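You operate a simulated robot arm through the tools that you are given. There is no shell and no other tool. Be economical: measure what you need, move in short steps, check, and stop when the job is done.

Carry out the task below with a simulated two-armed robot. There is one attempt and no reset: what you move stays moved.

## Task
Lift the layer board over cells A and B with both hands and nest the three wheel trims.
Fine: Medium into large, small into medium; slide the trims slider to green and leave the other sliders.

It is judged by the outcome, as a careful person would: the job done as asked, and still so three seconds after it is handed in. It fails if anything else is knocked over, pushed out of place, dropped, spilled or broken.

## Robot
Two 7-joint arms with two-finger parallel grippers on one trunk, on a base that drives. Base frame: it is fixed to the floor where the robot stands at the start and does not move with it; the origin is under the middle of the robot, x ahead of it, y to its left, z up; the surface under the hand at the start is at about z = 744. Readings come in mm, rad, newtons and seconds.
The left shoulder is at the start at [70, 134, 1151], the right one opposite. With the tool pointing down near the work surface each hand reaches from about 100 to 640 mm from the robot's upright axis, wherever it stands, measured 20 degrees to its own side. Places, roughly: brackets slider [600, 600, 1100]; top of cells A and B [500, -400, 800]; trims slider [600, 1000, 1100]; valves slider [600, 800, 1100]. Payload 1.57 kg a hand.
The tool frame of a hand sits at the grasp point between the pads (the TCP): z along the fingers, y along the line on which they close. The tips reach 30 mm beyond it. The gripper opens to 80 mm. The fingers are 17 mm wide and 12 mm thick; the gripper's body (40 by 82 mm) begins 80 mm behind the TCP.
Orientation is that of the tool frame in the base frame, as a unit quaternion [w, x, y, z]. With the fingers straight down and closing along the base's y, the tool's x points along the base's -x, its y along +y and its z along -z.

## Interface
- The arms move only by the tool arm_command. It takes "left_moves", "right_moves" or both (then of equal length, played together; a hand with none holds still); each is one flat list of numbers, 7 for each row, row after row: the gripper command, from -1 (shut) to 1 (fully open), values between in proportion, then the shift along the tool's x, y, z in mm, then the turn, a rotation vector about the tool's x, y, z in rad. In form: [claw, x, y, z, rx, ry, rz, claw, x, y, z, rx, ry, rz, ...]. A call has 1 to 10 rows; each row is the pose to reach, as a shift and turn from the pose commanded when the call began, along the tool's axes at that moment. Each row takes 0.2 s and may step no farther than 50 mm and 0.15 rad from the row before; otherwise, or with a gripper value out of range, the whole call is refused. Where a pose cannot be reached the arm comes as near as it can. A force on the tool above 50 N (or 10 N above the force at the start of the call, whichever is more), or a blocked arm, ends the call early, and 0.2 s more pass. Each finger travels about 153 mm/s and halts on what it meets, pressing with about 43 N; the grip force reading is that of the motor and also rises with nothing between the fingers. The clock runs only during rows and for 0.2 s after the last one: add rows that repeat a pose to give the fingers time. The reply holds the time, the measured pose of the TCP, the force on the tool along the base axes, the opening and the grip force, in the units named above and with some noise, with the torque about the TCP (base axes, N m) and any sound that the robot's microphone picked up, and new pictures: "pictures" is both (left out), scene, wrist or none (wrist: the cameras of the hands that moved).
- Cameras (640 x 400 px; columns grow to the right, rows downward): "scene" is now at [134.7, 2.1, 1374.2]; the picture's right is [0.03, -1.00, 0.00], its down [-0.64, -0.02, -0.77] and it looks along [0.77, 0.02, -0.64] (base axes); focal length 264 px, centre (320, 200). "left" rides on the left gripper at [72, 7, -122] in its tool frame; the picture's right is [-0.09, 1.00, 0.00], its down [-0.84, -0.08, -0.54] and it looks along [-0.54, -0.05, 0.84] (tool axes); focal length 238 px, centre (320, 200). "right" rides on the right gripper at [72, -7, -122] in its tool frame; the picture's right is [0.09, 1.00, 0.00], its down [-0.84, 0.08, -0.54] and it looks along [-0.54, 0.05, 0.84] (tool axes); focal length 238 px, centre (320, 200). There is no depth. A picture from a camera that has moved, and an enlarged one, comes with that camera's place and axes in the base frame and with its lens.
- raise_lower(by): slides the trunk up (or, below 0, down) by that many mm; the arms and the scene camera ride with it, the base frame stays. It gives what a move gives, with no picture.
- steer(legs): drives the robot by 1 to 6 legs, each [ahead, left, turn to the left] in mm, mm and rad, along the robot's own axes; the way and the turn of a leg run together, so that a leg with both is an arc; at most 1500 mm and 3.142 rad a leg. The arms and the cameras ride along, it lands a little off, and it stops where it bumps. It gives what a move gives, and a new picture of the scene camera.
- head_to(pan, tilt): turns the head with the scene camera to pan (to the left, within 1.501 rad either way) and tilt (down, from -0.506 to 1.204), counted from straight ahead of the robot. It gives what a move gives, and a new picture of the scene camera.
- enlarge(camera, box): a new picture of the part [left, top, right, bottom] of that camera's present view, enlarged. It takes no simulated time.
- finish_job(): hands the job in; it is judged then, once.

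Go step by step. Nothing tells you exact positions but the pictures and the camera data: compare them with the known pose of the tool, close in by small moves and look again before you grip or let go. The budget is 120 turns and 260 pictures, counting those below and the enlarged ones. Unless the task says otherwise, let go and move clear before handing in, and close with one line.

The tools are called after "Emit:" as name(argument=value, ...) on one line, values as JSON. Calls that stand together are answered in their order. arm_command: Moves the arms, as the interface text tells. Its arguments: {"type":"object","properties":{"left_moves":{"type":"array","items":{"type":"number"}},"right_moves":{"type":"array","items":{"type":"number"}},"pictures":{"type":"string","enum":["both","scene","wrist","none"]}},"required":[]} The other tools are called the same way: raise_lower (by) slides the trunk up or down; steer (legs) drives the base; head_to (pan, tilt) turns the head that bears the scene camera; enlarge (camera, box) takes an enlarged picture of a part of a camera's view; finish_job () hands the job in.

At the start:

```text
time_s: 0.0
left_tcp_pos: [512.5, 168.9, 1121.0]
left_tcp_rot: [0.0, -0.002, 1.0, 0.0]
left_contact_force: [0.7, 0.5, -0.4]
left_ft_torque: [-0.03, -0.01, 0.04]
left_grip_width: 80.0
left_grasp_force: 0.0
right_tcp_pos: [423.2, -196.5, 1116.4]
right_tcp_rot: [0.0, 0.001, 1.0, 0.0]
right_contact_force: [1.1, 0.0, -0.6]
right_ft_torque: [0.0, -0.01, 0.01]
right_grip_width: 80.3
right_grasp_force: 0.1
trunk travel left (down, up): [-725.0, 215.0]
robot x, y, heading: [0.9, 0.1, -0.003]
head pan, tilt: [0.026, 0.693]
```

scene: 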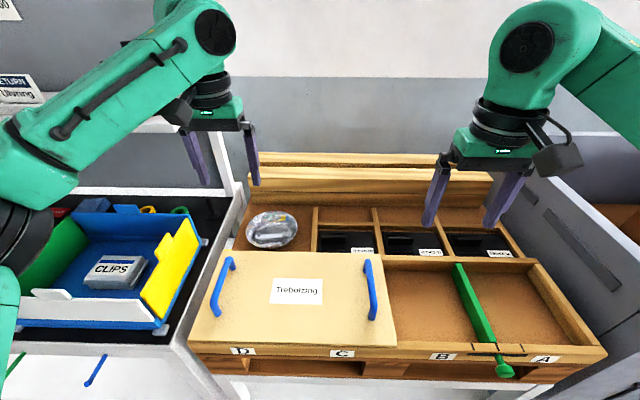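
right: 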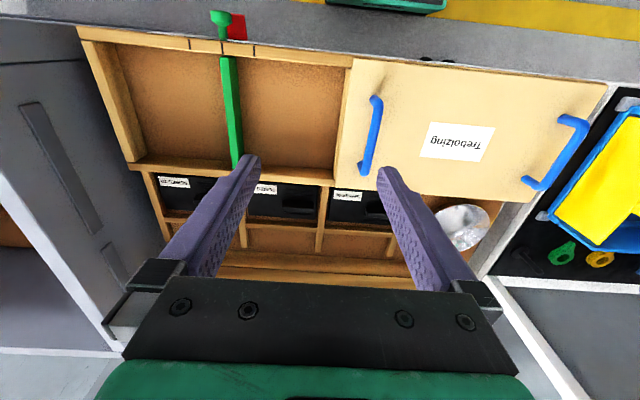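
left: 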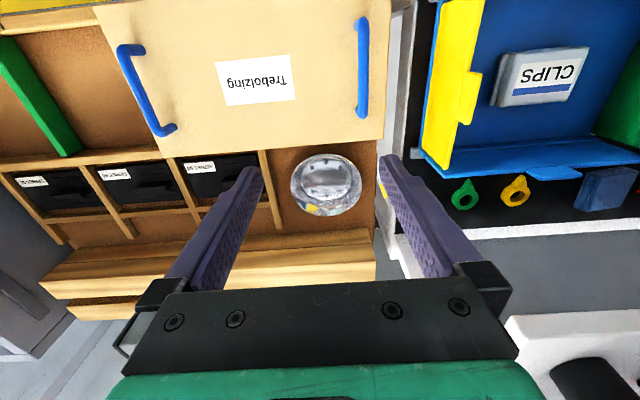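

I see a tray with cells D, C, B, A (left to right), with a board labelled "Trebuizing" lying over D and C and a green bar in A/B. I'll look around before moving anything.

Emit:
enlarge(camera="scene", box=[180, 150, 620, 400])

Emit:
head_to(pan=1.0, tilt=0.3)

Emit:
head_to(pan=0.0, tilt=0.2)

Emit:
head_to(pan=-0.7, tilt=0.5)

```text
1.45 times, centred on (400, 275) of scene
camera zoom: at [134.7, 2.1, 1374.2], right [0.03, -1.0, 0.0], down [-0.64, -0.02, -0.77], along [0.77, 0.02, -0.64], focal length 384 px, centre (204, 91)
```

zoom: 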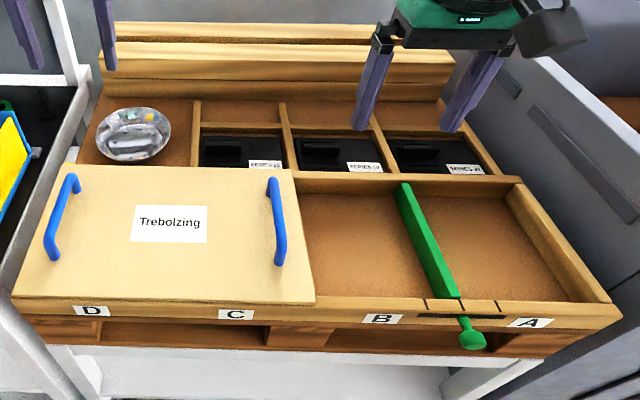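

```text
time_s: 1.2
left_tcp_pos: [512.5, 169.1, 1122.2]
left_tcp_rot: [0.001, -0.001, 1.0, -0.001]
left_contact_force: [0.1, -0.6, -0.3]
left_ft_torque: [0.01, 0.0, 0.01]
left_grip_width: 80.0
left_grasp_force: 0.0
right_tcp_pos: [424.2, -195.9, 1115.5]
right_tcp_rot: [0.0, 0.0, 1.0, 0.0]
right_contact_force: [-0.5, -0.9, 0.3]
right_ft_torque: [0.02, 0.0, 0.04]
right_grip_width: 80.2
right_grasp_force: 0.1
trunk travel left (down, up): [-725.0, 215.0]
robot x, y, heading: [1.4, 4.7, 0.003]
head pan, tilt: [1.0, 0.3]
camera scene: at [100.1, 78.5, 1409.8], right [0.84, -0.54, 0.0], down [-0.16, -0.25, -0.96], along [0.52, 0.8, -0.3], focal length 264 px, centre (320, 200)
```

scene: 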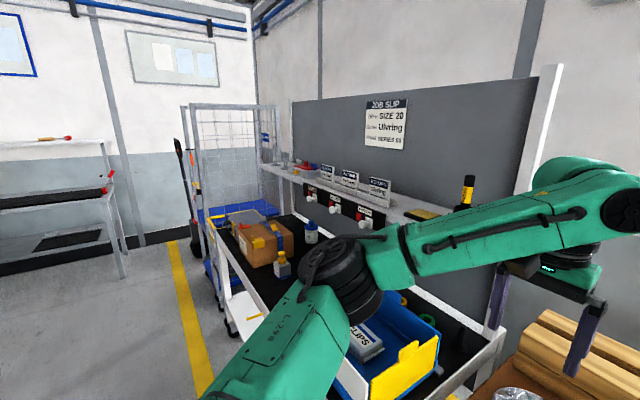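

```text
time_s: 2.5
left_tcp_pos: [511.6, 170.7, 1121.8]
left_tcp_rot: [0.001, -0.001, 1.0, 0.0]
left_contact_force: [0.2, 0.8, -0.6]
left_ft_torque: [-0.04, 0.0, 0.02]
left_grip_width: 79.9
left_grasp_force: 0.0
right_tcp_pos: [424.5, -195.7, 1116.4]
right_tcp_rot: [0.0, -0.001, 1.0, 0.0]
right_contact_force: [0.2, 0.5, 0.7]
right_ft_torque: [-0.03, -0.01, 0.01]
right_grip_width: 80.1
right_grasp_force: 0.2
trunk travel left (down, up): [-725.0, 215.0]
robot x, y, heading: [0.1, 1.6, -0.003]
head pan, tilt: [0.0, 0.201]
camera scene: at [142.8, 0.1, 1419.1], right [0.0, -1.0, 0.0], down [-0.2, 0.0, -0.98], along [0.98, 0.0, -0.2], focal length 264 px, centre (320, 200)
```

scene: 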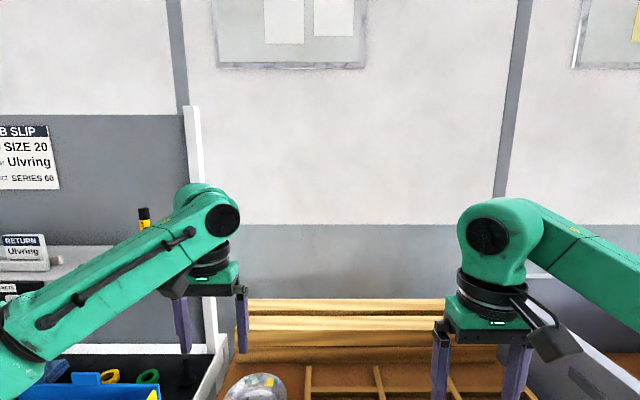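

```text
time_s: 3.6
left_tcp_pos: [512.7, 169.5, 1120.9]
left_tcp_rot: [-0.001, -0.001, 1.0, 0.0]
left_contact_force: [-0.1, -0.1, -0.6]
left_ft_torque: [0.01, 0.03, 0.02]
left_grip_width: 80.1
left_grasp_force: 0.1
right_tcp_pos: [423.9, -196.0, 1115.8]
right_tcp_rot: [0.001, 0.0, 1.0, 0.0]
right_contact_force: [0.7, 0.0, -0.6]
right_ft_torque: [-0.02, -0.01, -0.02]
right_grip_width: 79.9
right_grasp_force: 0.0
trunk travel left (down, up): [-725.0, 215.0]
robot x, y, heading: [-2.1, -1.9, -0.001]
head pan, tilt: [-0.7, 0.499]
camera scene: at [119.2, -58.5, 1391.4], right [-0.64, -0.77, 0.0], down [-0.37, 0.31, -0.88], along [0.67, -0.57, -0.48], focal length 264 px, centre (320, 200)
```

scene: 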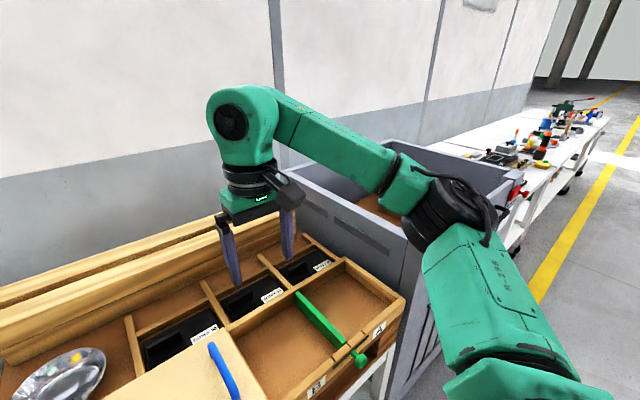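

The trims aren't visible yet and are possibly under the board. I'll read the labels and signs.

Emit:
enlarge(camera="right", box=[130, 140, 400, 280])

Emit:
head_to(pan=0.9, tilt=0.25)

Emit:
enlarge(camera="scene", box=[180, 80, 500, 280])

Emit:
enlarge(camera="scene", box=[260, 160, 420, 260])

```text
2.37 times, centred on (265, 210) of right
camera zoom: at [351.8, -202.7, 1238.1], right [-0.09, 1.0, 0.0], down [0.84, 0.08, 0.54], along [0.54, 0.05, -0.84], focal length 565 px, centre (450, 176)
```

zoom: 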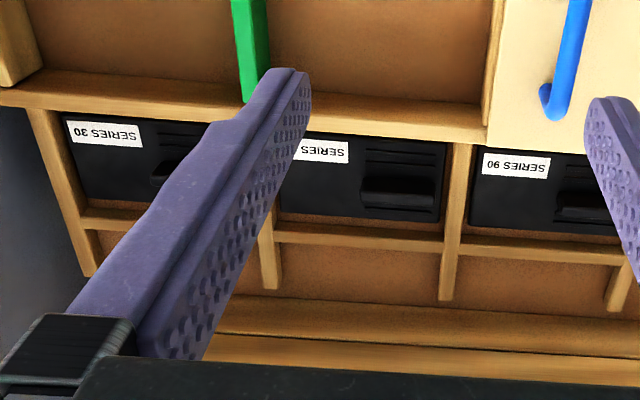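

```text
time_s: 5.3
left_tcp_pos: [512.6, 168.8, 1122.6]
left_tcp_rot: [0.0, 0.0, 1.0, 0.0]
left_contact_force: [-0.6, -0.6, -0.4]
left_ft_torque: [0.01, -0.05, 0.02]
left_grip_width: 80.1
left_grasp_force: 0.1
right_tcp_pos: [422.8, -195.9, 1116.5]
right_tcp_rot: [0.0, 0.0, 1.0, 0.0]
right_contact_force: [0.2, -0.2, 0.4]
right_ft_torque: [0.02, -0.05, -0.01]
right_grip_width: 80.1
right_grasp_force: 0.1
trunk travel left (down, up): [-725.0, 215.0]
robot x, y, heading: [-1.0, -1.4, -0.001]
head pan, tilt: [0.901, 0.25]
camera scene: at [107.6, 73.1, 1414.5], right [0.78, -0.62, 0.0], down [-0.15, -0.19, -0.97], along [0.6, 0.76, -0.25], focal length 264 px, centre (320, 200)
```

scene: 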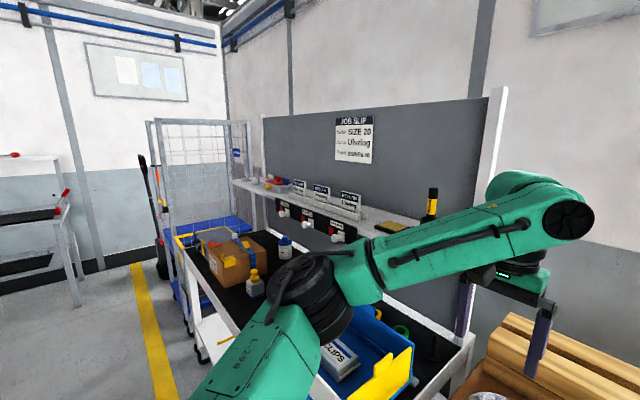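

```text
2.00 times, centred on (340, 180) of scene
camera zoom: at [107.6, 73.1, 1414.5], right [0.78, -0.62, 0.0], down [-0.15, -0.19, -0.97], along [0.6, 0.76, -0.25], focal length 529 px, centre (280, 240)
```

zoom: 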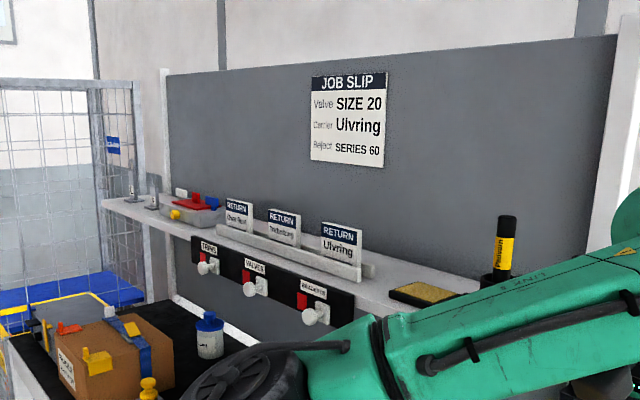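

```text
4.00 times, centred on (340, 210) of scene
camera zoom: at [107.6, 73.1, 1414.5], right [0.78, -0.62, 0.0], down [-0.15, -0.19, -0.97], along [0.6, 0.76, -0.25], focal length 1057 px, centre (240, 160)
```

zoom: 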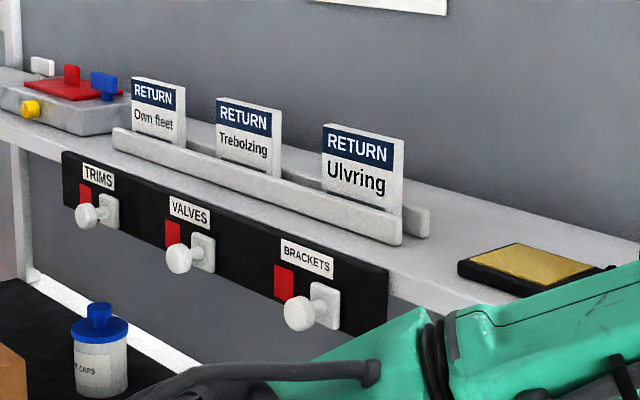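

The sliders have red visible on the left of the knobs, so sliding a knob left presumably reveals green. I'll check the silver disc, the board's handles and the green bar up close.

Emit:
enlarge(camera="left", box=[260, 130, 420, 230])

Emit:
enlarge(camera="right", box=[80, 0, 360, 175])

Emit:
head_to(pan=0.0, tilt=0.9)

Emit:
enlarge(camera="scene", box=[380, 120, 620, 270])

```text
4.00 times, centred on (340, 180) of left
camera zoom: at [440.2, 175.2, 1244.2], right [0.09, 1.0, 0.0], down [0.84, -0.08, 0.54], along [0.54, -0.05, -0.84], focal length 953 px, centre (240, 280)
```

zoom: 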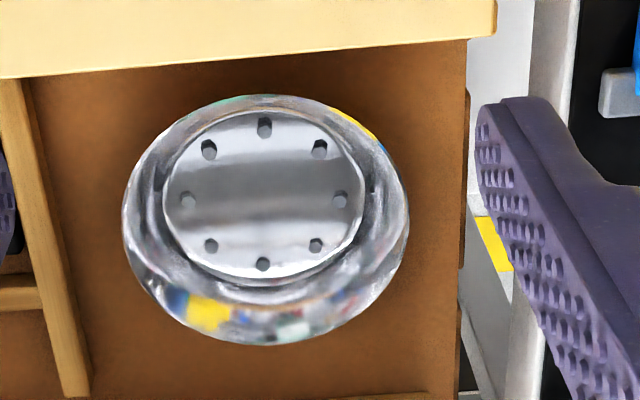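

```text
2.29 times, centred on (220, 88) of right
camera zoom: at [351.8, -202.8, 1238.0], right [-0.09, 1.0, 0.0], down [0.84, 0.08, 0.54], along [0.54, 0.05, -0.84], focal length 545 px, centre (549, 457)
```

zoom: 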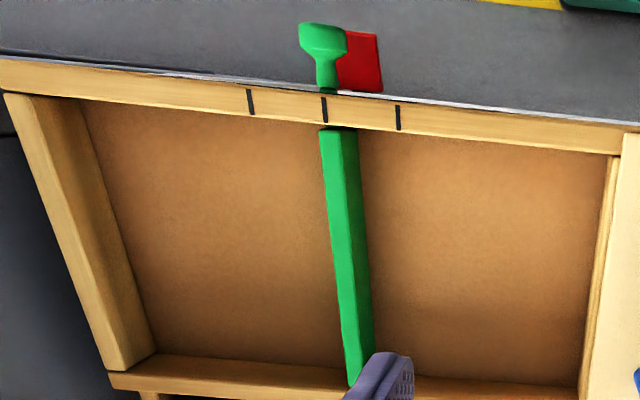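

```text
time_s: 6.5
left_tcp_pos: [512.1, 168.6, 1121.2]
left_tcp_rot: [0.0, -0.001, 1.0, 0.0]
left_contact_force: [-0.2, -0.2, -0.2]
left_ft_torque: [0.01, -0.01, 0.01]
left_grip_width: 79.9
left_grasp_force: 0.1
right_tcp_pos: [423.3, -195.7, 1116.2]
right_tcp_rot: [0.0, 0.0, 1.0, 0.001]
right_contact_force: [0.0, 0.1, -0.3]
right_ft_torque: [0.0, 0.02, 0.0]
right_grip_width: 80.1
right_grasp_force: 0.0
trunk travel left (down, up): [-725.0, 215.0]
robot x, y, heading: [-3.7, 1.3, 0.004]
head pan, tilt: [0.0, 0.901]
camera scene: at [125.1, 0.1, 1357.6], right [0.0, -1.0, 0.0], down [-0.78, 0.0, -0.62], along [0.62, 0.0, -0.78], focal length 264 px, centre (320, 200)
```

scene: 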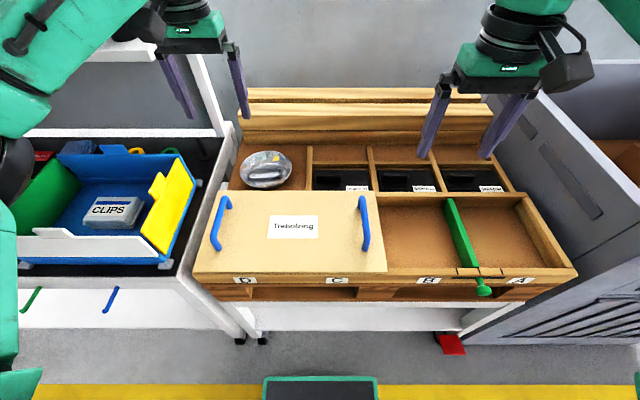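

```text
2.67 times, centred on (500, 195) of scene
camera zoom: at [125.1, 0.1, 1357.6], right [0.0, -1.0, 0.0], down [-0.78, 0.0, -0.62], along [0.62, 0.0, -0.78], focal length 705 px, centre (-160, 213)
```

zoom: 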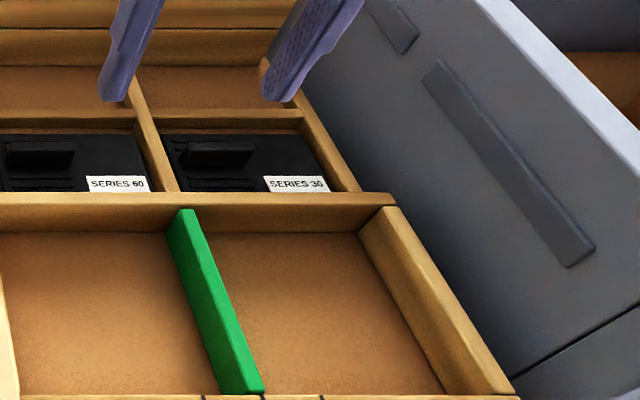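

The board's top is at about z≈809, centred near (478, 67), and its two blue handles are at about y≈238 and y≈-105, x≈471. The destination is on top of A/B, roughly 425 mm to the right. I'll bring both hands above the handles.

Emit:
arm_command(left_moves=[1, 10, 17, 40, 0, 0, 0, 1, 20, 34, 80, 0, 0, 0, 1, 30, 51, 120, 0, 0, 0, 1, 41, 68, 161, 0, 0, 0], right_moves=[1, -12, 23, 39, 0, 0, 0, 1, -24, 46, 78, 0, 0, 0, 1, -36, 69, 117, 0, 0, 0, 1, -48, 91, 156, 0, 0, 0])

```text
time_s: 7.5
left_tcp_pos: [471.5, 238.4, 959.4]
left_tcp_rot: [0.0, -0.001, 1.0, -0.001]
left_contact_force: [0.3, 0.6, -0.2]
left_ft_torque: [-0.01, 0.0, 0.0]
left_grip_width: 79.9
left_grasp_force: 0.1
right_tcp_pos: [471.5, -102.2, 960.6]
right_tcp_rot: [-0.001, 0.0, 1.0, -0.001]
right_contact_force: [0.6, -0.3, -0.2]
right_ft_torque: [-0.07, 0.03, 0.03]
right_grip_width: 80.2
right_grasp_force: 0.1
trunk travel left (down, up): [-725.0, 215.0]
robot x, y, heading: [-0.1, -2.4, 0.001]
head pan, tilt: [0.0, 0.901]
camera scene: at [126.4, 2.7, 1357.5], right [0.0, -1.0, 0.0], down [-0.78, 0.0, -0.62], along [0.62, 0.0, -0.78], focal length 264 px, centre (320, 200)
camera right: at [400.0, -108.9, 1081.5], right [-0.09, 1.0, 0.0], down [0.84, 0.08, 0.54], along [0.54, 0.05, -0.84], focal length 238 px, centre (320, 200)
camera left: at [399.6, 245.3, 1082.1], right [0.09, 1.0, 0.0], down [0.84, -0.07, 0.54], along [0.54, -0.05, -0.84], focal length 238 px, centre (320, 200)
```

scene: 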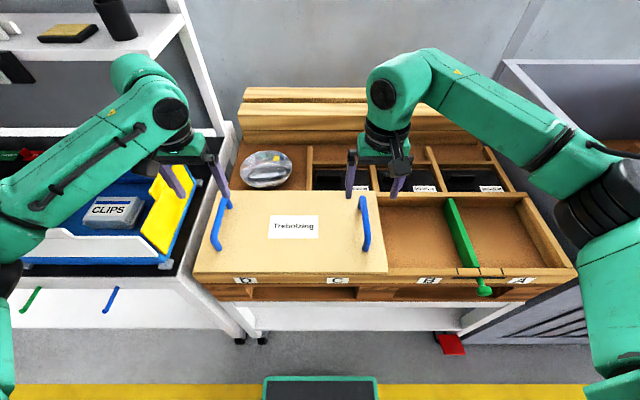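
right: 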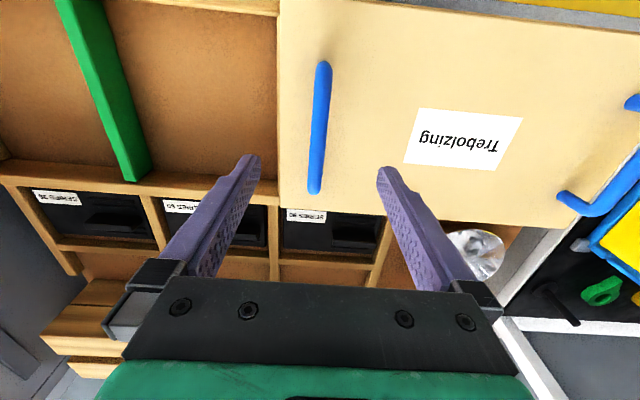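
left: 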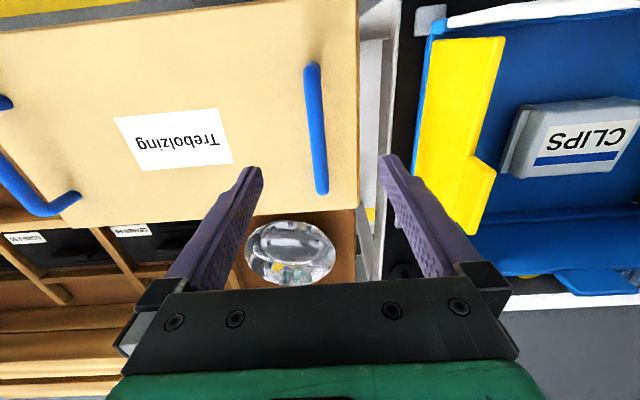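

Both handles are centred between the fingers (left needs -4 mm in y). Going down to TCP z≈852, keeping the tips above the board, then checking.

Emit:
arm_command(left_moves=[0.5, 0, -2, 40, 0, 0, 0, 0.2, 0, -4, 75, 0, 0, 0, 0.2, 0, -4, 107, 0, 0, 0], right_moves=[0.5, 0, 0, 40, 0, 0, 0, 0.2, 0, -1, 75, 0, 0, 0, 0.2, 0, -1, 108, 0, 0, 0])

Emit:
enlarge(camera="scene", box=[190, 150, 400, 281])

```text
time_s: 8.3
left_tcp_pos: [472.4, 234.2, 853.8]
left_tcp_rot: [0.001, -0.001, 1.0, 0.0]
left_contact_force: [-0.6, 0.1, 1.4]
left_ft_torque: [0.0, -0.02, 0.02]
left_grip_width: 48.0
left_grasp_force: 0.0
right_tcp_pos: [471.3, -107.6, 852.0]
right_tcp_rot: [0.0, 0.0, 1.0, 0.001]
right_contact_force: [-0.5, -0.6, 0.1]
right_ft_torque: [-0.02, -0.02, 0.02]
right_grip_width: 48.0
right_grasp_force: 0.1
trunk travel left (down, up): [-725.0, 215.0]
robot x, y, heading: [1.8, 1.6, -0.003]
head pan, tilt: [0.0, 0.901]
camera scene: at [125.4, -0.3, 1357.6], right [0.0, -1.0, 0.0], down [-0.78, 0.0, -0.62], along [0.62, 0.0, -0.78], focal length 264 px, centre (320, 200)
camera right: at [399.6, -113.3, 973.4], right [-0.09, 1.0, 0.0], down [0.84, 0.08, 0.54], along [0.54, 0.05, -0.84], focal length 238 px, centre (320, 200)
camera left: at [399.4, 239.7, 976.3], right [0.09, 1.0, 0.0], down [0.84, -0.08, 0.54], along [0.54, -0.05, -0.84], focal length 238 px, centre (320, 200)
```

scene: 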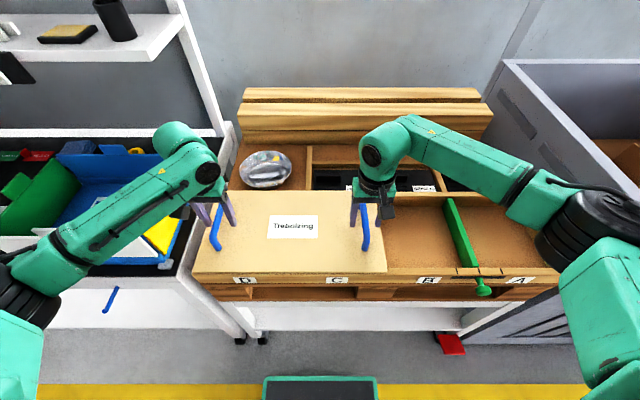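
right: 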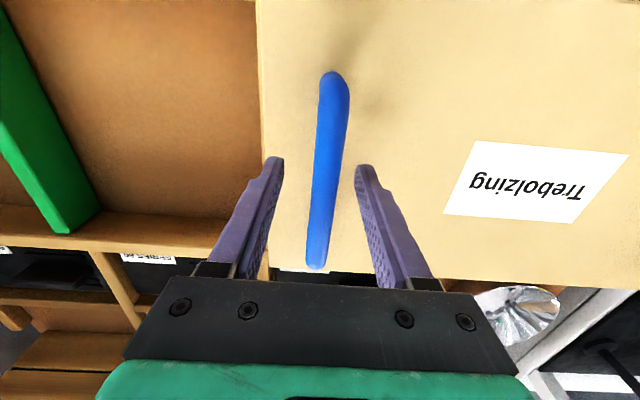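
left: 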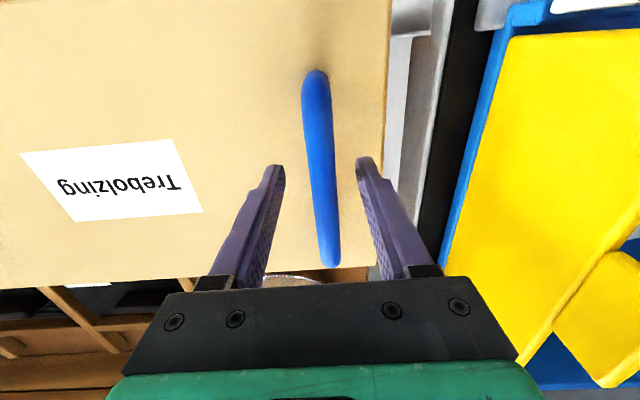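

```text
3.05 times, centred on (295, 216) of scene
camera zoom: at [125.4, -0.3, 1357.6], right [0.0, -1.0, 0.0], down [-0.78, 0.0, -0.62], along [0.62, 0.0, -0.78], focal length 806 px, centre (396, 153)
```

zoom: 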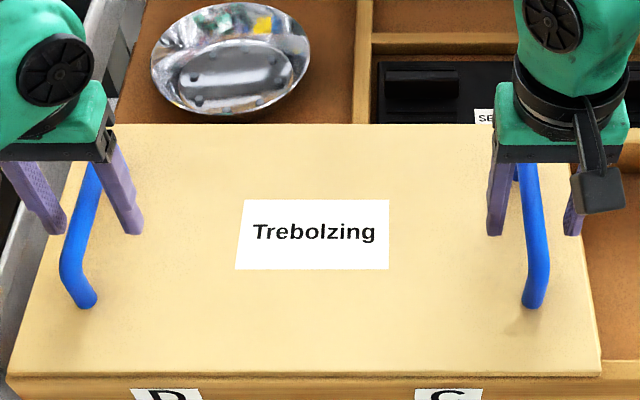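

The bars are between the fingers. I'll go 5 mm lower and close on them.

Emit:
arm_command(left_moves=[0.2, 0, 0, 5, 0, 0, 0, -0.3, 0, 0, 5, 0, 0, 0, -1, 0, 0, 5, 0, 0, 0, -1, 0, 0, 5, 0, 0, 0], right_moves=[0.2, 0, 4, 4, 0, 0, 0, -0.3, 0, 4, 4, 0, 0, 0, -1, 0, 4, 4, 0, 0, 0, -1, 0, 4, 4, 0, 0, 0])

Emit:
enlarge(camera="scene", box=[190, 150, 400, 281])

```text
time_s: 9.3
left_tcp_pos: [471.2, 235.8, 848.5]
left_tcp_rot: [0.001, -0.002, 1.0, 0.001]
left_contact_force: [1.9, 16.9, -0.2]
left_ft_torque: [0.03, -0.41, -0.06]
left_grip_width: 15.6
left_grasp_force: 31.6
right_tcp_pos: [471.8, -104.5, 848.3]
right_tcp_rot: [0.0, 0.002, 1.0, -0.001]
right_contact_force: [-1.0, -17.8, 3.8]
right_ft_torque: [0.03, 0.02, 0.09]
right_grip_width: 15.5
right_grasp_force: 31.3
trunk travel left (down, up): [-725.0, 215.0]
robot x, y, heading: [-2.0, -1.0, -0.001]
head pan, tilt: [0.0, 0.901]
camera scene: at [125.1, 0.4, 1357.5], right [0.0, -1.0, 0.0], down [-0.78, 0.0, -0.62], along [0.62, 0.0, -0.78], focal length 264 px, centre (320, 200)
camera right: at [399.7, -110.0, 969.5], right [-0.09, 1.0, 0.0], down [0.84, 0.08, 0.54], along [0.54, 0.04, -0.84], focal length 238 px, centre (320, 200)
camera left: at [399.4, 241.0, 971.5], right [0.09, 1.0, 0.0], down [0.84, -0.08, 0.54], along [0.54, -0.04, -0.84], focal length 238 px, centre (320, 200)
```

scene: 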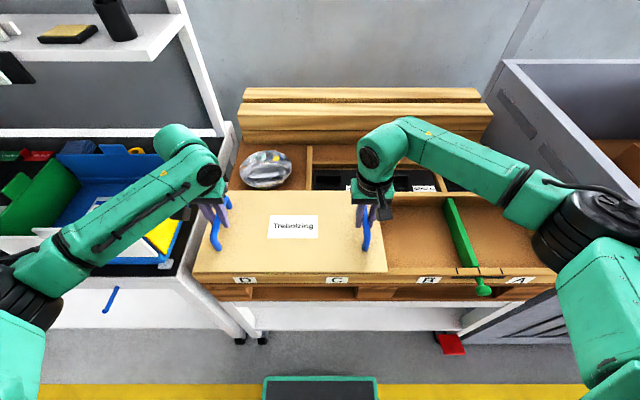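
right: 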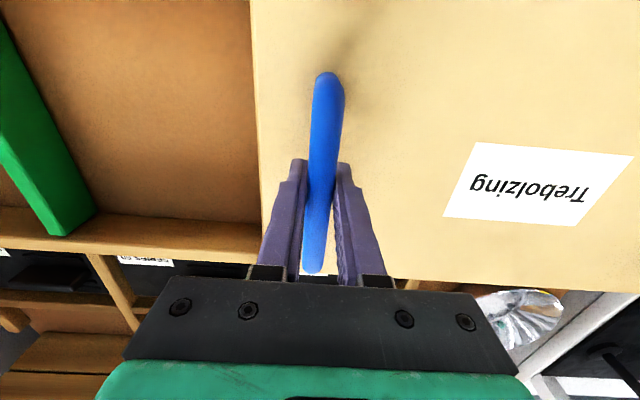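
left: 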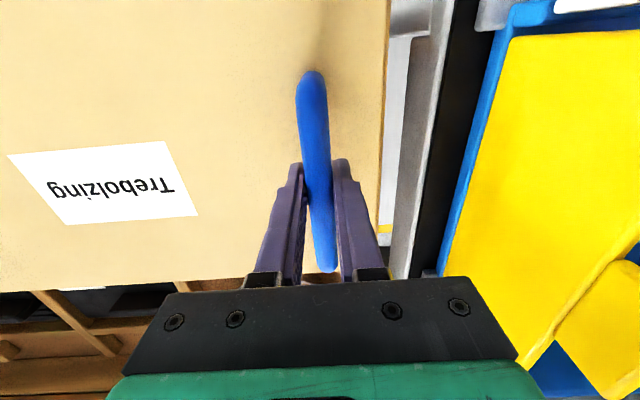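

```text
3.05 times, centred on (295, 216) of scene
camera zoom: at [125.1, 0.4, 1357.5], right [0.0, -1.0, 0.0], down [-0.78, 0.0, -0.62], along [0.62, 0.0, -0.78], focal length 806 px, centre (396, 153)
```

zoom: 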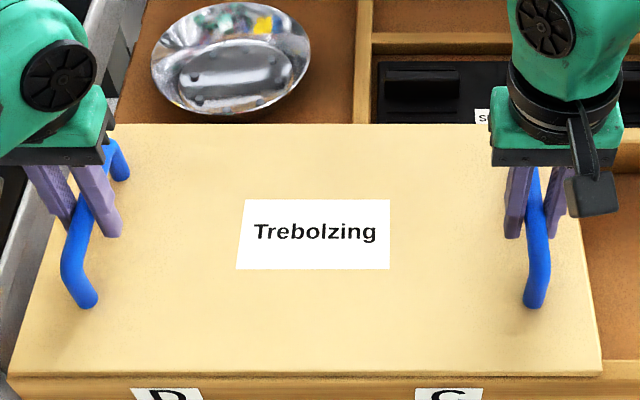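

Both handles are firmly gripped (15.6 mm wide). Lifting gently and relieving the side force.

Emit:
arm_command(left_moves=[-1, 0, 2, 0, 0, 0, 0, -1, 0, 2, -12, 0, 0, 0, -1, 0, 2, -30, 0, 0, 0, -1, 0, 2, -50, 0, 0, 0, -1, 0, 2, -70, 0, 0, 0], right_moves=[-1, 0, -2, 0, 0, 0, 0, -1, 0, -2, -12, 0, 0, 0, -1, 0, -2, -30, 0, 0, 0, -1, 0, -2, -50, 0, 0, 0, -1, 0, -2, -70, 0, 0, 0], pictures="scene")

```text
time_s: 10.5
left_tcp_pos: [472.2, 235.9, 919.0]
left_tcp_rot: [-0.001, -0.002, 1.0, 0.0]
left_contact_force: [-0.2, 8.7, -4.4]
left_ft_torque: [-0.08, 0.0, -0.01]
left_grip_width: 15.5
left_grasp_force: 31.1
right_tcp_pos: [471.8, -104.7, 919.1]
right_tcp_rot: [0.0, 0.0, 1.0, 0.0]
right_contact_force: [-0.5, -10.1, -4.2]
right_ft_torque: [-0.07, 0.13, 0.08]
right_grip_width: 15.6
right_grasp_force: 31.3
trunk travel left (down, up): [-725.0, 215.0]
robot x, y, heading: [-0.4, -1.6, -0.004]
head pan, tilt: [0.0, 0.901]
camera scene: at [125.8, 0.2, 1357.4], right [0.0, -1.0, 0.0], down [-0.78, 0.0, -0.62], along [0.62, 0.0, -0.78], focal length 264 px, centre (320, 200)
```

scene: 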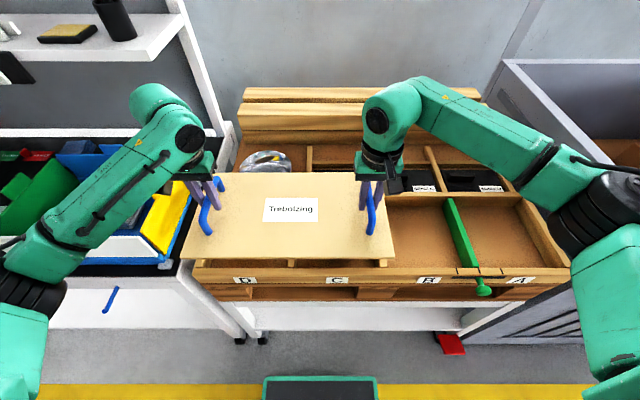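

The board is up, and forces are even. Before driving right, I'll check the height of the grey bin beside cell A relative to the right arm.

Emit:
head_to(pan=-0.8, tilt=0.6)

Emit:
head_to(pan=-1.3, tilt=0.8)

```text
time_s: 11.6
left_tcp_pos: [472.3, 237.4, 918.5]
left_tcp_rot: [-0.001, -0.001, 1.0, 0.0]
left_contact_force: [1.1, 7.6, -4.0]
left_ft_torque: [0.02, 0.16, -0.02]
left_grip_width: 15.8
left_grasp_force: 31.3
right_tcp_pos: [471.7, -105.2, 918.0]
right_tcp_rot: [-0.001, 0.0, 1.0, 0.0]
right_contact_force: [-0.4, -7.6, -3.6]
right_ft_torque: [0.03, -0.09, 0.02]
right_grip_width: 15.8
right_grasp_force: 31.2
trunk travel left (down, up): [-725.0, 215.0]
robot x, y, heading: [-0.8, 1.1, 0.0]
head pan, tilt: [-0.799, 0.6]
camera scene: at [112.7, -63.0, 1382.1], right [-0.72, -0.7, 0.0], down [-0.4, 0.4, -0.82], along [0.57, -0.59, -0.57], focal length 264 px, centre (320, 200)
```

scene: 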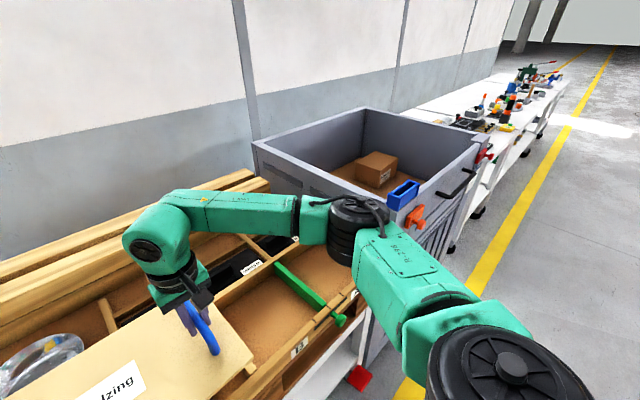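

```text
time_s: 12.5
left_tcp_pos: [473.0, 235.3, 917.3]
left_tcp_rot: [-0.001, -0.001, 1.0, 0.0]
left_contact_force: [-0.3, 6.4, -2.5]
left_ft_torque: [0.02, 0.16, 0.0]
left_grip_width: 15.5
left_grasp_force: 31.5
right_tcp_pos: [471.6, -105.3, 918.4]
right_tcp_rot: [-0.001, 0.0, 1.0, 0.0]
right_contact_force: [0.0, -6.1, -4.2]
right_ft_torque: [0.01, -0.06, 0.02]
right_grip_width: 15.7
right_grasp_force: 31.1
trunk travel left (down, up): [-725.0, 215.0]
robot x, y, heading: [0.4, 0.3, -0.006]
head pan, tilt: [-1.3, 0.799]
camera scene: at [72.7, -77.5, 1365.4], right [-0.96, -0.27, 0.0], down [-0.19, 0.69, -0.7], along [0.19, -0.67, -0.72], focal length 264 px, centre (320, 200)
```

scene: 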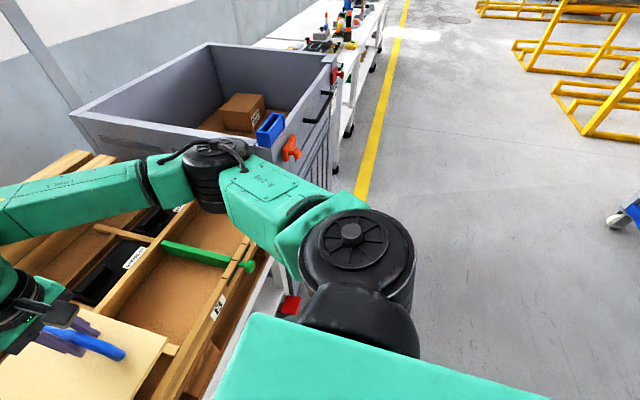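

The bin top (~z 910–950) is well below the right elbow (~z 1170), so driving right is clear. I'll carry the board over by driving the base, then check alignment.

Emit:
steer(legs=[[0, -210, 0], [0, -210, 0]])

Emit:
head_to(pan=0.0, tilt=0.9)

```text
time_s: 15.4
left_tcp_pos: [471.8, -184.3, 918.3]
left_tcp_rot: [-0.001, -0.001, 1.0, -0.001]
left_contact_force: [-0.4, 2.3, -4.6]
left_ft_torque: [0.01, 0.01, -0.02]
left_grip_width: 15.7
left_grasp_force: 31.5
right_tcp_pos: [471.3, -524.4, 917.2]
right_tcp_rot: [-0.002, 0.001, 1.0, -0.001]
right_contact_force: [0.4, -3.6, -4.6]
right_ft_torque: [0.01, 0.1, 0.01]
right_grip_width: 15.6
right_grasp_force: 31.0
trunk travel left (down, up): [-725.0, 215.0]
robot x, y, heading: [-3.2, -421.2, -0.005]
head pan, tilt: [-1.3, 0.799]
camera scene: at [71.7, -496.3, 1365.4], right [-0.96, -0.27, 0.0], down [-0.19, 0.69, -0.7], along [0.18, -0.67, -0.72], focal length 264 px, centre (320, 200)
```

scene: 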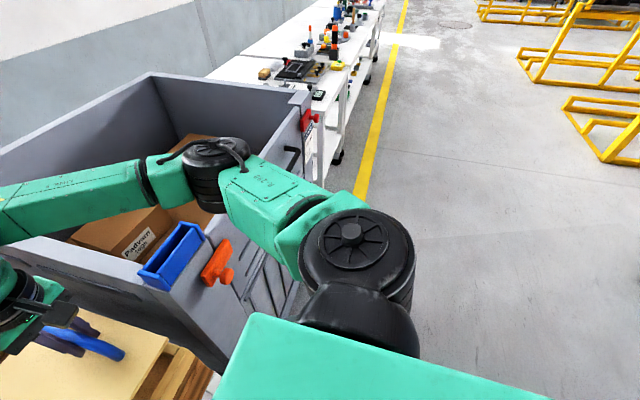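

```text
time_s: 16.9
left_tcp_pos: [471.9, -184.3, 917.0]
left_tcp_rot: [-0.001, 0.0, 1.0, 0.0]
left_contact_force: [0.4, -0.8, -5.1]
left_ft_torque: [0.02, 0.06, -0.03]
left_grip_width: 15.7
left_grasp_force: 31.2
right_tcp_pos: [471.4, -524.0, 918.4]
right_tcp_rot: [-0.001, 0.001, 1.0, 0.001]
right_contact_force: [-0.2, 0.5, -4.4]
right_ft_torque: [0.03, 0.03, 0.03]
right_grip_width: 15.7
right_grasp_force: 31.2
trunk travel left (down, up): [-725.0, 215.0]
robot x, y, heading: [0.1, -417.9, 0.003]
head pan, tilt: [0.0, 0.901]
camera scene: at [125.7, -419.4, 1357.3], right [0.0, -1.0, 0.0], down [-0.78, 0.0, -0.62], along [0.62, 0.0, -0.78], focal length 264 px, centre (320, 200)
```

scene: 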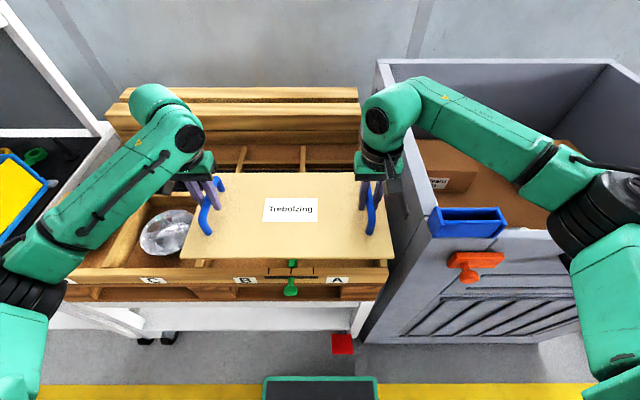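

Trim number two is visible in cell C. The board is now at centre y≈-354, which matches the middle of A/B (tray symmetric about y≈-144). Lowering it straight down.

Emit:
arm_command(left_moves=[-1, 0, 0, 25, 0, 0, 0, -1, 0, 0, 45, 0, 0, 0, -1, 0, 0, 55, 0, 0, 0, -1, 0, 0, 62, 0, 0, 0], right_moves=[-1, 0, 0, 25, 0, 0, 0, -1, 0, 0, 45, 0, 0, 0, -1, 0, 0, 55, 0, 0, 0, -1, 0, 0, 62, 0, 0, 0])

Emit:
enlarge(camera="scene", box=[120, 150, 420, 320])

```text
time_s: 17.9
left_tcp_pos: [472.9, -184.5, 855.7]
left_tcp_rot: [0.0, 0.0, 1.0, 0.0]
left_contact_force: [0.3, -0.5, -3.9]
left_ft_torque: [0.01, 0.07, 0.06]
left_grip_width: 15.5
left_grasp_force: 30.8
right_tcp_pos: [472.0, -524.7, 855.2]
right_tcp_rot: [-0.001, 0.001, 1.0, 0.0]
right_contact_force: [-0.3, -1.1, -3.7]
right_ft_torque: [0.04, 0.01, 0.1]
right_grip_width: 15.8
right_grasp_force: 31.3
trunk travel left (down, up): [-725.0, 215.0]
robot x, y, heading: [-4.1, -418.3, -0.003]
head pan, tilt: [0.0, 0.901]
camera scene: at [126.1, -419.5, 1357.3], right [0.0, -1.0, 0.0], down [-0.78, 0.0, -0.62], along [0.62, 0.0, -0.78], focal length 264 px, centre (320, 200)
camera right: at [400.2, -531.0, 976.8], right [-0.09, 1.0, 0.0], down [0.84, 0.08, 0.54], along [0.54, 0.05, -0.84], focal length 238 px, centre (320, 200)
camera left: at [400.4, -178.5, 978.2], right [0.09, 1.0, 0.0], down [0.84, -0.08, 0.54], along [0.54, -0.05, -0.84], focal length 238 px, centre (320, 200)
```

scene: 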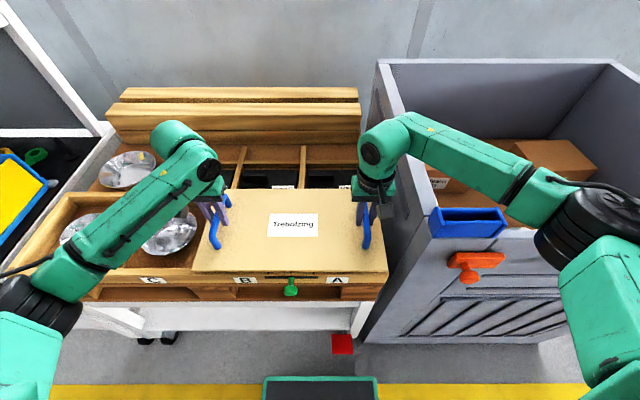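
right: 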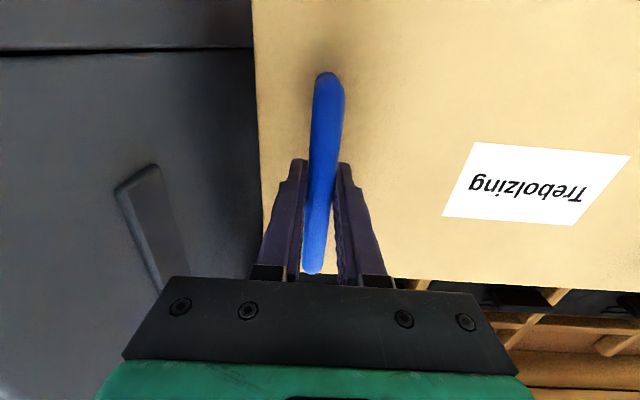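
left: 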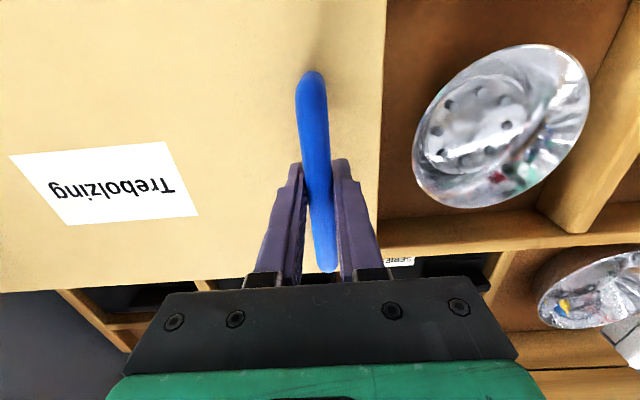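

```text
2.13 times, centred on (270, 235) of scene
camera zoom: at [126.1, -419.5, 1357.3], right [0.0, -1.0, 0.0], down [-0.78, 0.0, -0.62], along [0.62, 0.0, -0.78], focal length 564 px, centre (427, 125)
```

zoom: 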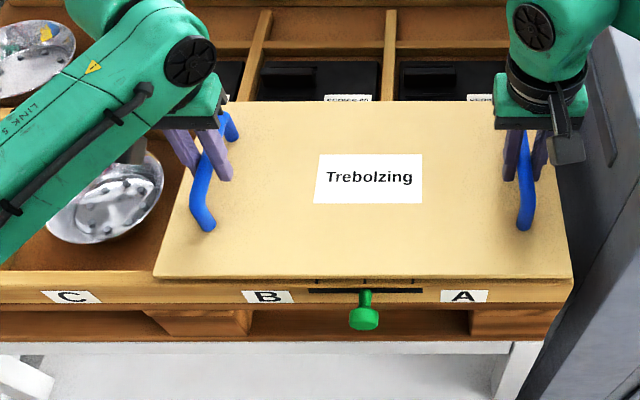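

The board sits correctly over A and B, with about 7 mm left. Lowering the rest and checking forces.

Emit:
arm_command(left_moves=[-1, 0, 0, 4, 0, 0, 0, -1, 0, 0, 7, 0, 0, 0, -1, 0, 0, 8, 0, 0, 0], right_moves=[-1, 0, 0, 4, 0, 0, 0, -1, 0, 0, 7, 0, 0, 0, -1, 0, 0, 8, 0, 0, 0], pictures="none")

Emit:
enlarge(camera="scene", box=[170, 160, 410, 310])

```text
time_s: 18.7
left_tcp_pos: [471.8, -184.4, 848.6]
left_tcp_rot: [0.0, 0.0, 1.0, -0.001]
left_contact_force: [1.1, 0.7, 2.7]
left_ft_torque: [0.02, 0.36, -0.12]
left_grip_width: 15.3
left_grasp_force: 31.0
right_tcp_pos: [470.1, -524.0, 847.8]
right_tcp_rot: [0.0, 0.002, 1.0, 0.0]
right_contact_force: [1.2, 1.1, -4.5]
right_ft_torque: [0.05, -0.46, -0.06]
right_grip_width: 15.8
right_grasp_force: 31.7
trunk travel left (down, up): [-725.0, 215.0]
robot x, y, heading: [-0.4, -416.6, -0.0]
head pan, tilt: [0.0, 0.901]
```

```text
2.67 times, centred on (290, 235) of scene
camera zoom: at [124.9, -419.9, 1357.6], right [0.0, -1.0, 0.0], down [-0.78, 0.0, -0.62], along [0.62, 0.0, -0.78], focal length 705 px, centre (400, 107)
```

zoom: 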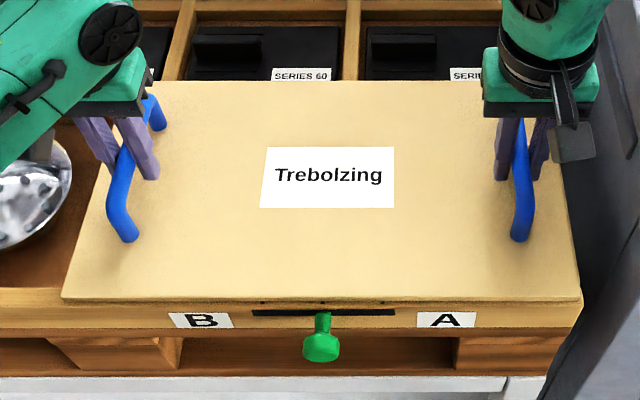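

Nearly seated; another 2 mm down, then opening.

Emit:
arm_command(left_moves=[-1, 0, 0, 1, 0, 0, 0, -1, 0, 0, 1, 0, 0, 0], right_moves=[-1, 0, 0, 2, 0, 0, 0, -1, 0, 0, 2, 0, 0, 0], pictures="none")

```text
time_s: 19.3
left_tcp_pos: [472.6, -184.9, 847.4]
left_tcp_rot: [0.001, 0.0, 1.0, 0.0]
left_contact_force: [4.8, 1.5, 11.7]
left_ft_torque: [0.01, 0.81, -0.02]
left_grip_width: 15.6
left_grasp_force: 31.4
right_tcp_pos: [470.5, -524.7, 846.8]
right_tcp_rot: [0.001, 0.003, 1.0, 0.001]
right_contact_force: [3.7, -1.8, 8.5]
right_ft_torque: [0.01, 0.9, 0.0]
right_grip_width: 15.5
right_grasp_force: 31.2
trunk travel left (down, up): [-725.0, 215.0]
robot x, y, heading: [-5.3, -418.2, 0.001]
head pan, tilt: [0.0, 0.901]
```

Both hands feel support now. Opening partway and rising straight up.

Emit:
arm_command(left_moves=[-0.5, 0, 0, 0, 0, 0, 0, 0.2, 0, 0, 0, 0, 0, 0, 0.2, 0, 0, -30, 0, 0, 0, 0.2, 0, 0, -70, 0, 0, 0, 0.2, 0, 0, -115, 0, 0, 0, 0.2, 0, 0, -160, 0, 0, 0, 0.2, 0, 0, -200, 0, 0, 0], right_moves=[-0.5, 0, 0, 0, 0, 0, 0, 0.2, 0, 0, 0, 0, 0, 0, 0.2, 0, 0, -30, 0, 0, 0, 0.2, 0, 0, -70, 0, 0, 0, 0.2, 0, 0, -115, 0, 0, 0, 0.2, 0, 0, -160, 0, 0, 0, 0.2, 0, 0, -200, 0, 0, 0])

Emit:
enlarge(camera="scene", box=[20, 130, 420, 320])

```text
time_s: 20.9
left_tcp_pos: [470.3, -183.9, 1048.3]
left_tcp_rot: [-0.001, 0.0, 1.0, 0.0]
left_contact_force: [-0.1, -0.8, 0.1]
left_ft_torque: [-0.01, -0.01, -0.01]
left_grip_width: 48.0
left_grasp_force: 0.1
right_tcp_pos: [470.5, -524.3, 1046.9]
right_tcp_rot: [0.0, 0.001, 1.0, -0.001]
right_contact_force: [-0.2, -0.8, -0.3]
right_ft_torque: [-0.01, -0.03, -0.04]
right_grip_width: 47.8
right_grasp_force: 0.1
trunk travel left (down, up): [-725.0, 215.0]
robot x, y, heading: [-3.4, -421.2, -0.002]
head pan, tilt: [0.0, 0.901]
camera scene: at [123.0, -419.8, 1357.5], right [0.0, -1.0, 0.0], down [-0.78, 0.0, -0.62], along [0.62, 0.0, -0.78], focal length 264 px, centre (320, 200)
camera right: at [398.3, -531.1, 1168.7], right [-0.09, 1.0, 0.0], down [0.84, 0.08, 0.54], along [0.54, 0.05, -0.84], focal length 238 px, centre (320, 200)
camera left: at [397.9, -178.4, 1170.9], right [0.09, 1.0, 0.0], down [0.84, -0.08, 0.54], along [0.54, -0.05, -0.84], focal length 238 px, centre (320, 200)
```

scene: 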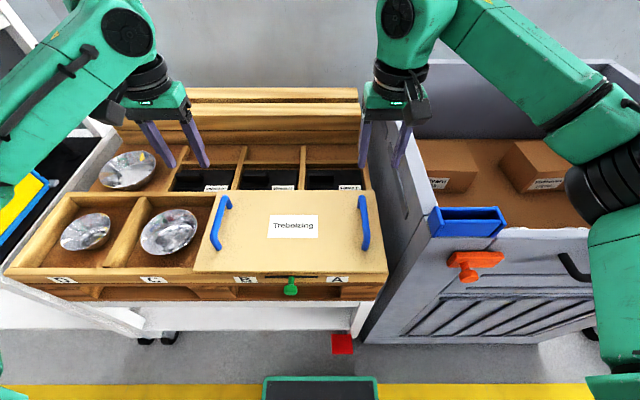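
right: 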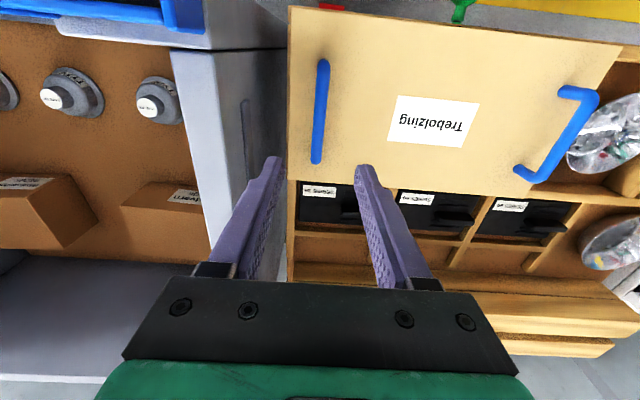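
left: 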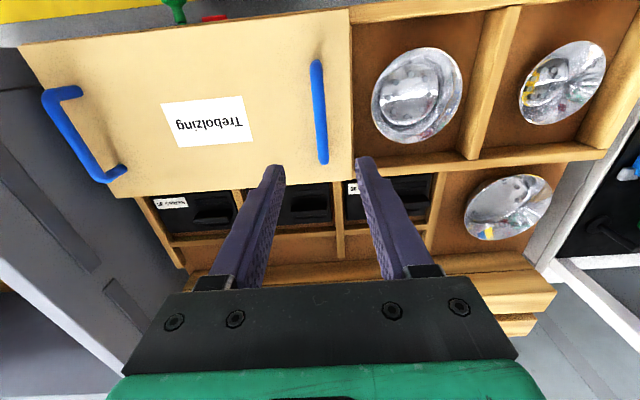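

```text
1.60 times, centred on (220, 225) of scene
camera zoom: at [123.0, -419.8, 1357.5], right [0.0, -1.0, 0.0], down [-0.78, 0.0, -0.62], along [0.62, 0.0, -0.78], focal length 423 px, centre (480, 160)
```

zoom: 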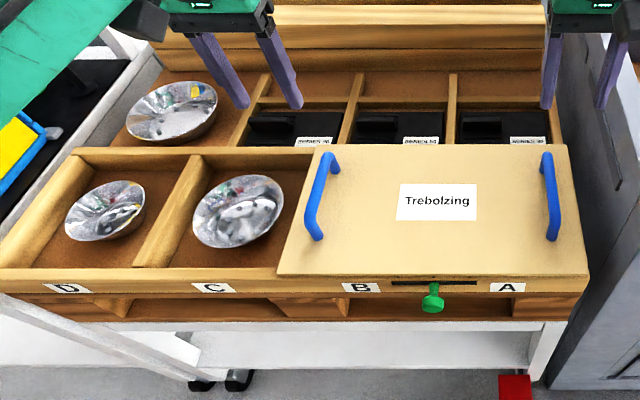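

The board is down over A/B, and all three trims (bowl-shaped) are visible: one in D, one in C, one in the back-left cell. Driving back left to measure them.

Emit:
steer(legs=[[0, 210, 0], [0, 210, 0]])

Emit:
enlarge(camera="left", box=[100, 0, 500, 250])

Emit:
enlarge(camera="scene", box=[180, 120, 420, 270])

```text
time_s: 23.8
left_tcp_pos: [473.8, 232.6, 1048.8]
left_tcp_rot: [0.0, 0.001, 1.0, 0.001]
left_contact_force: [1.2, 0.1, 0.1]
left_ft_torque: [-0.02, -0.03, 0.01]
left_grip_width: 48.1
left_grasp_force: 0.1
right_tcp_pos: [471.6, -108.4, 1045.9]
right_tcp_rot: [0.0, 0.003, 1.0, 0.001]
right_contact_force: [0.2, -0.3, 0.3]
right_ft_torque: [0.0, 0.0, 0.01]
right_grip_width: 48.1
right_grasp_force: 0.0
trunk travel left (down, up): [-725.0, 215.0]
robot x, y, heading: [3.8, -2.6, -0.002]
head pan, tilt: [0.0, 0.901]
camera scene: at [125.5, -2.4, 1357.5], right [0.0, -1.0, 0.0], down [-0.78, 0.0, -0.62], along [0.62, 0.0, -0.78], focal length 264 px, centre (320, 200)
```

scene: 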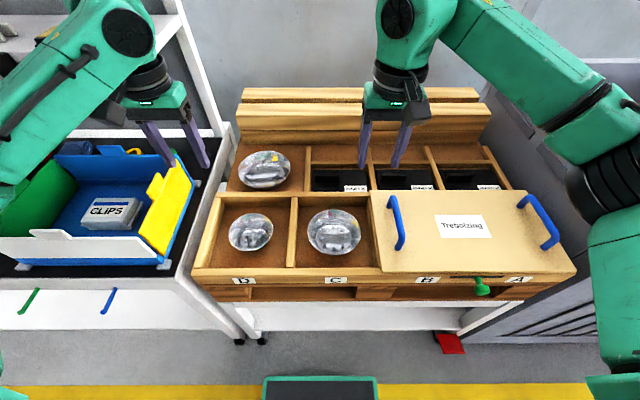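

```text
1.60 times, centred on (300, 125) of left
camera zoom: at [400.7, 238.5, 1170.5], right [0.09, 1.0, 0.0], down [0.84, -0.08, 0.54], along [0.54, -0.05, -0.84], focal length 381 px, centre (352, 320)
```

zoom: 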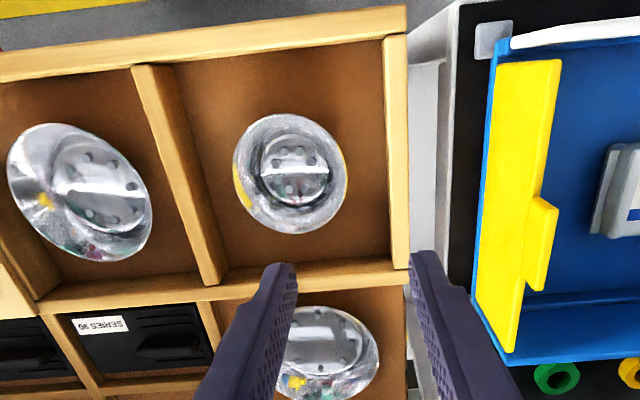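

```text
2.67 times, centred on (300, 195) of scene
camera zoom: at [125.5, -2.4, 1357.5], right [0.0, -1.0, 0.0], down [-0.78, 0.0, -0.62], along [0.62, 0.0, -0.78], focal length 705 px, centre (373, 213)
```

zoom: 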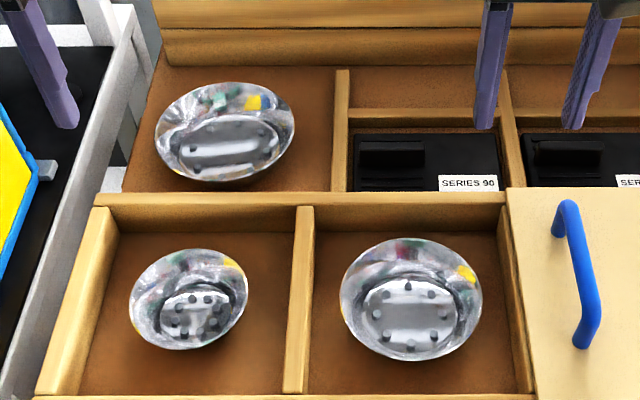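

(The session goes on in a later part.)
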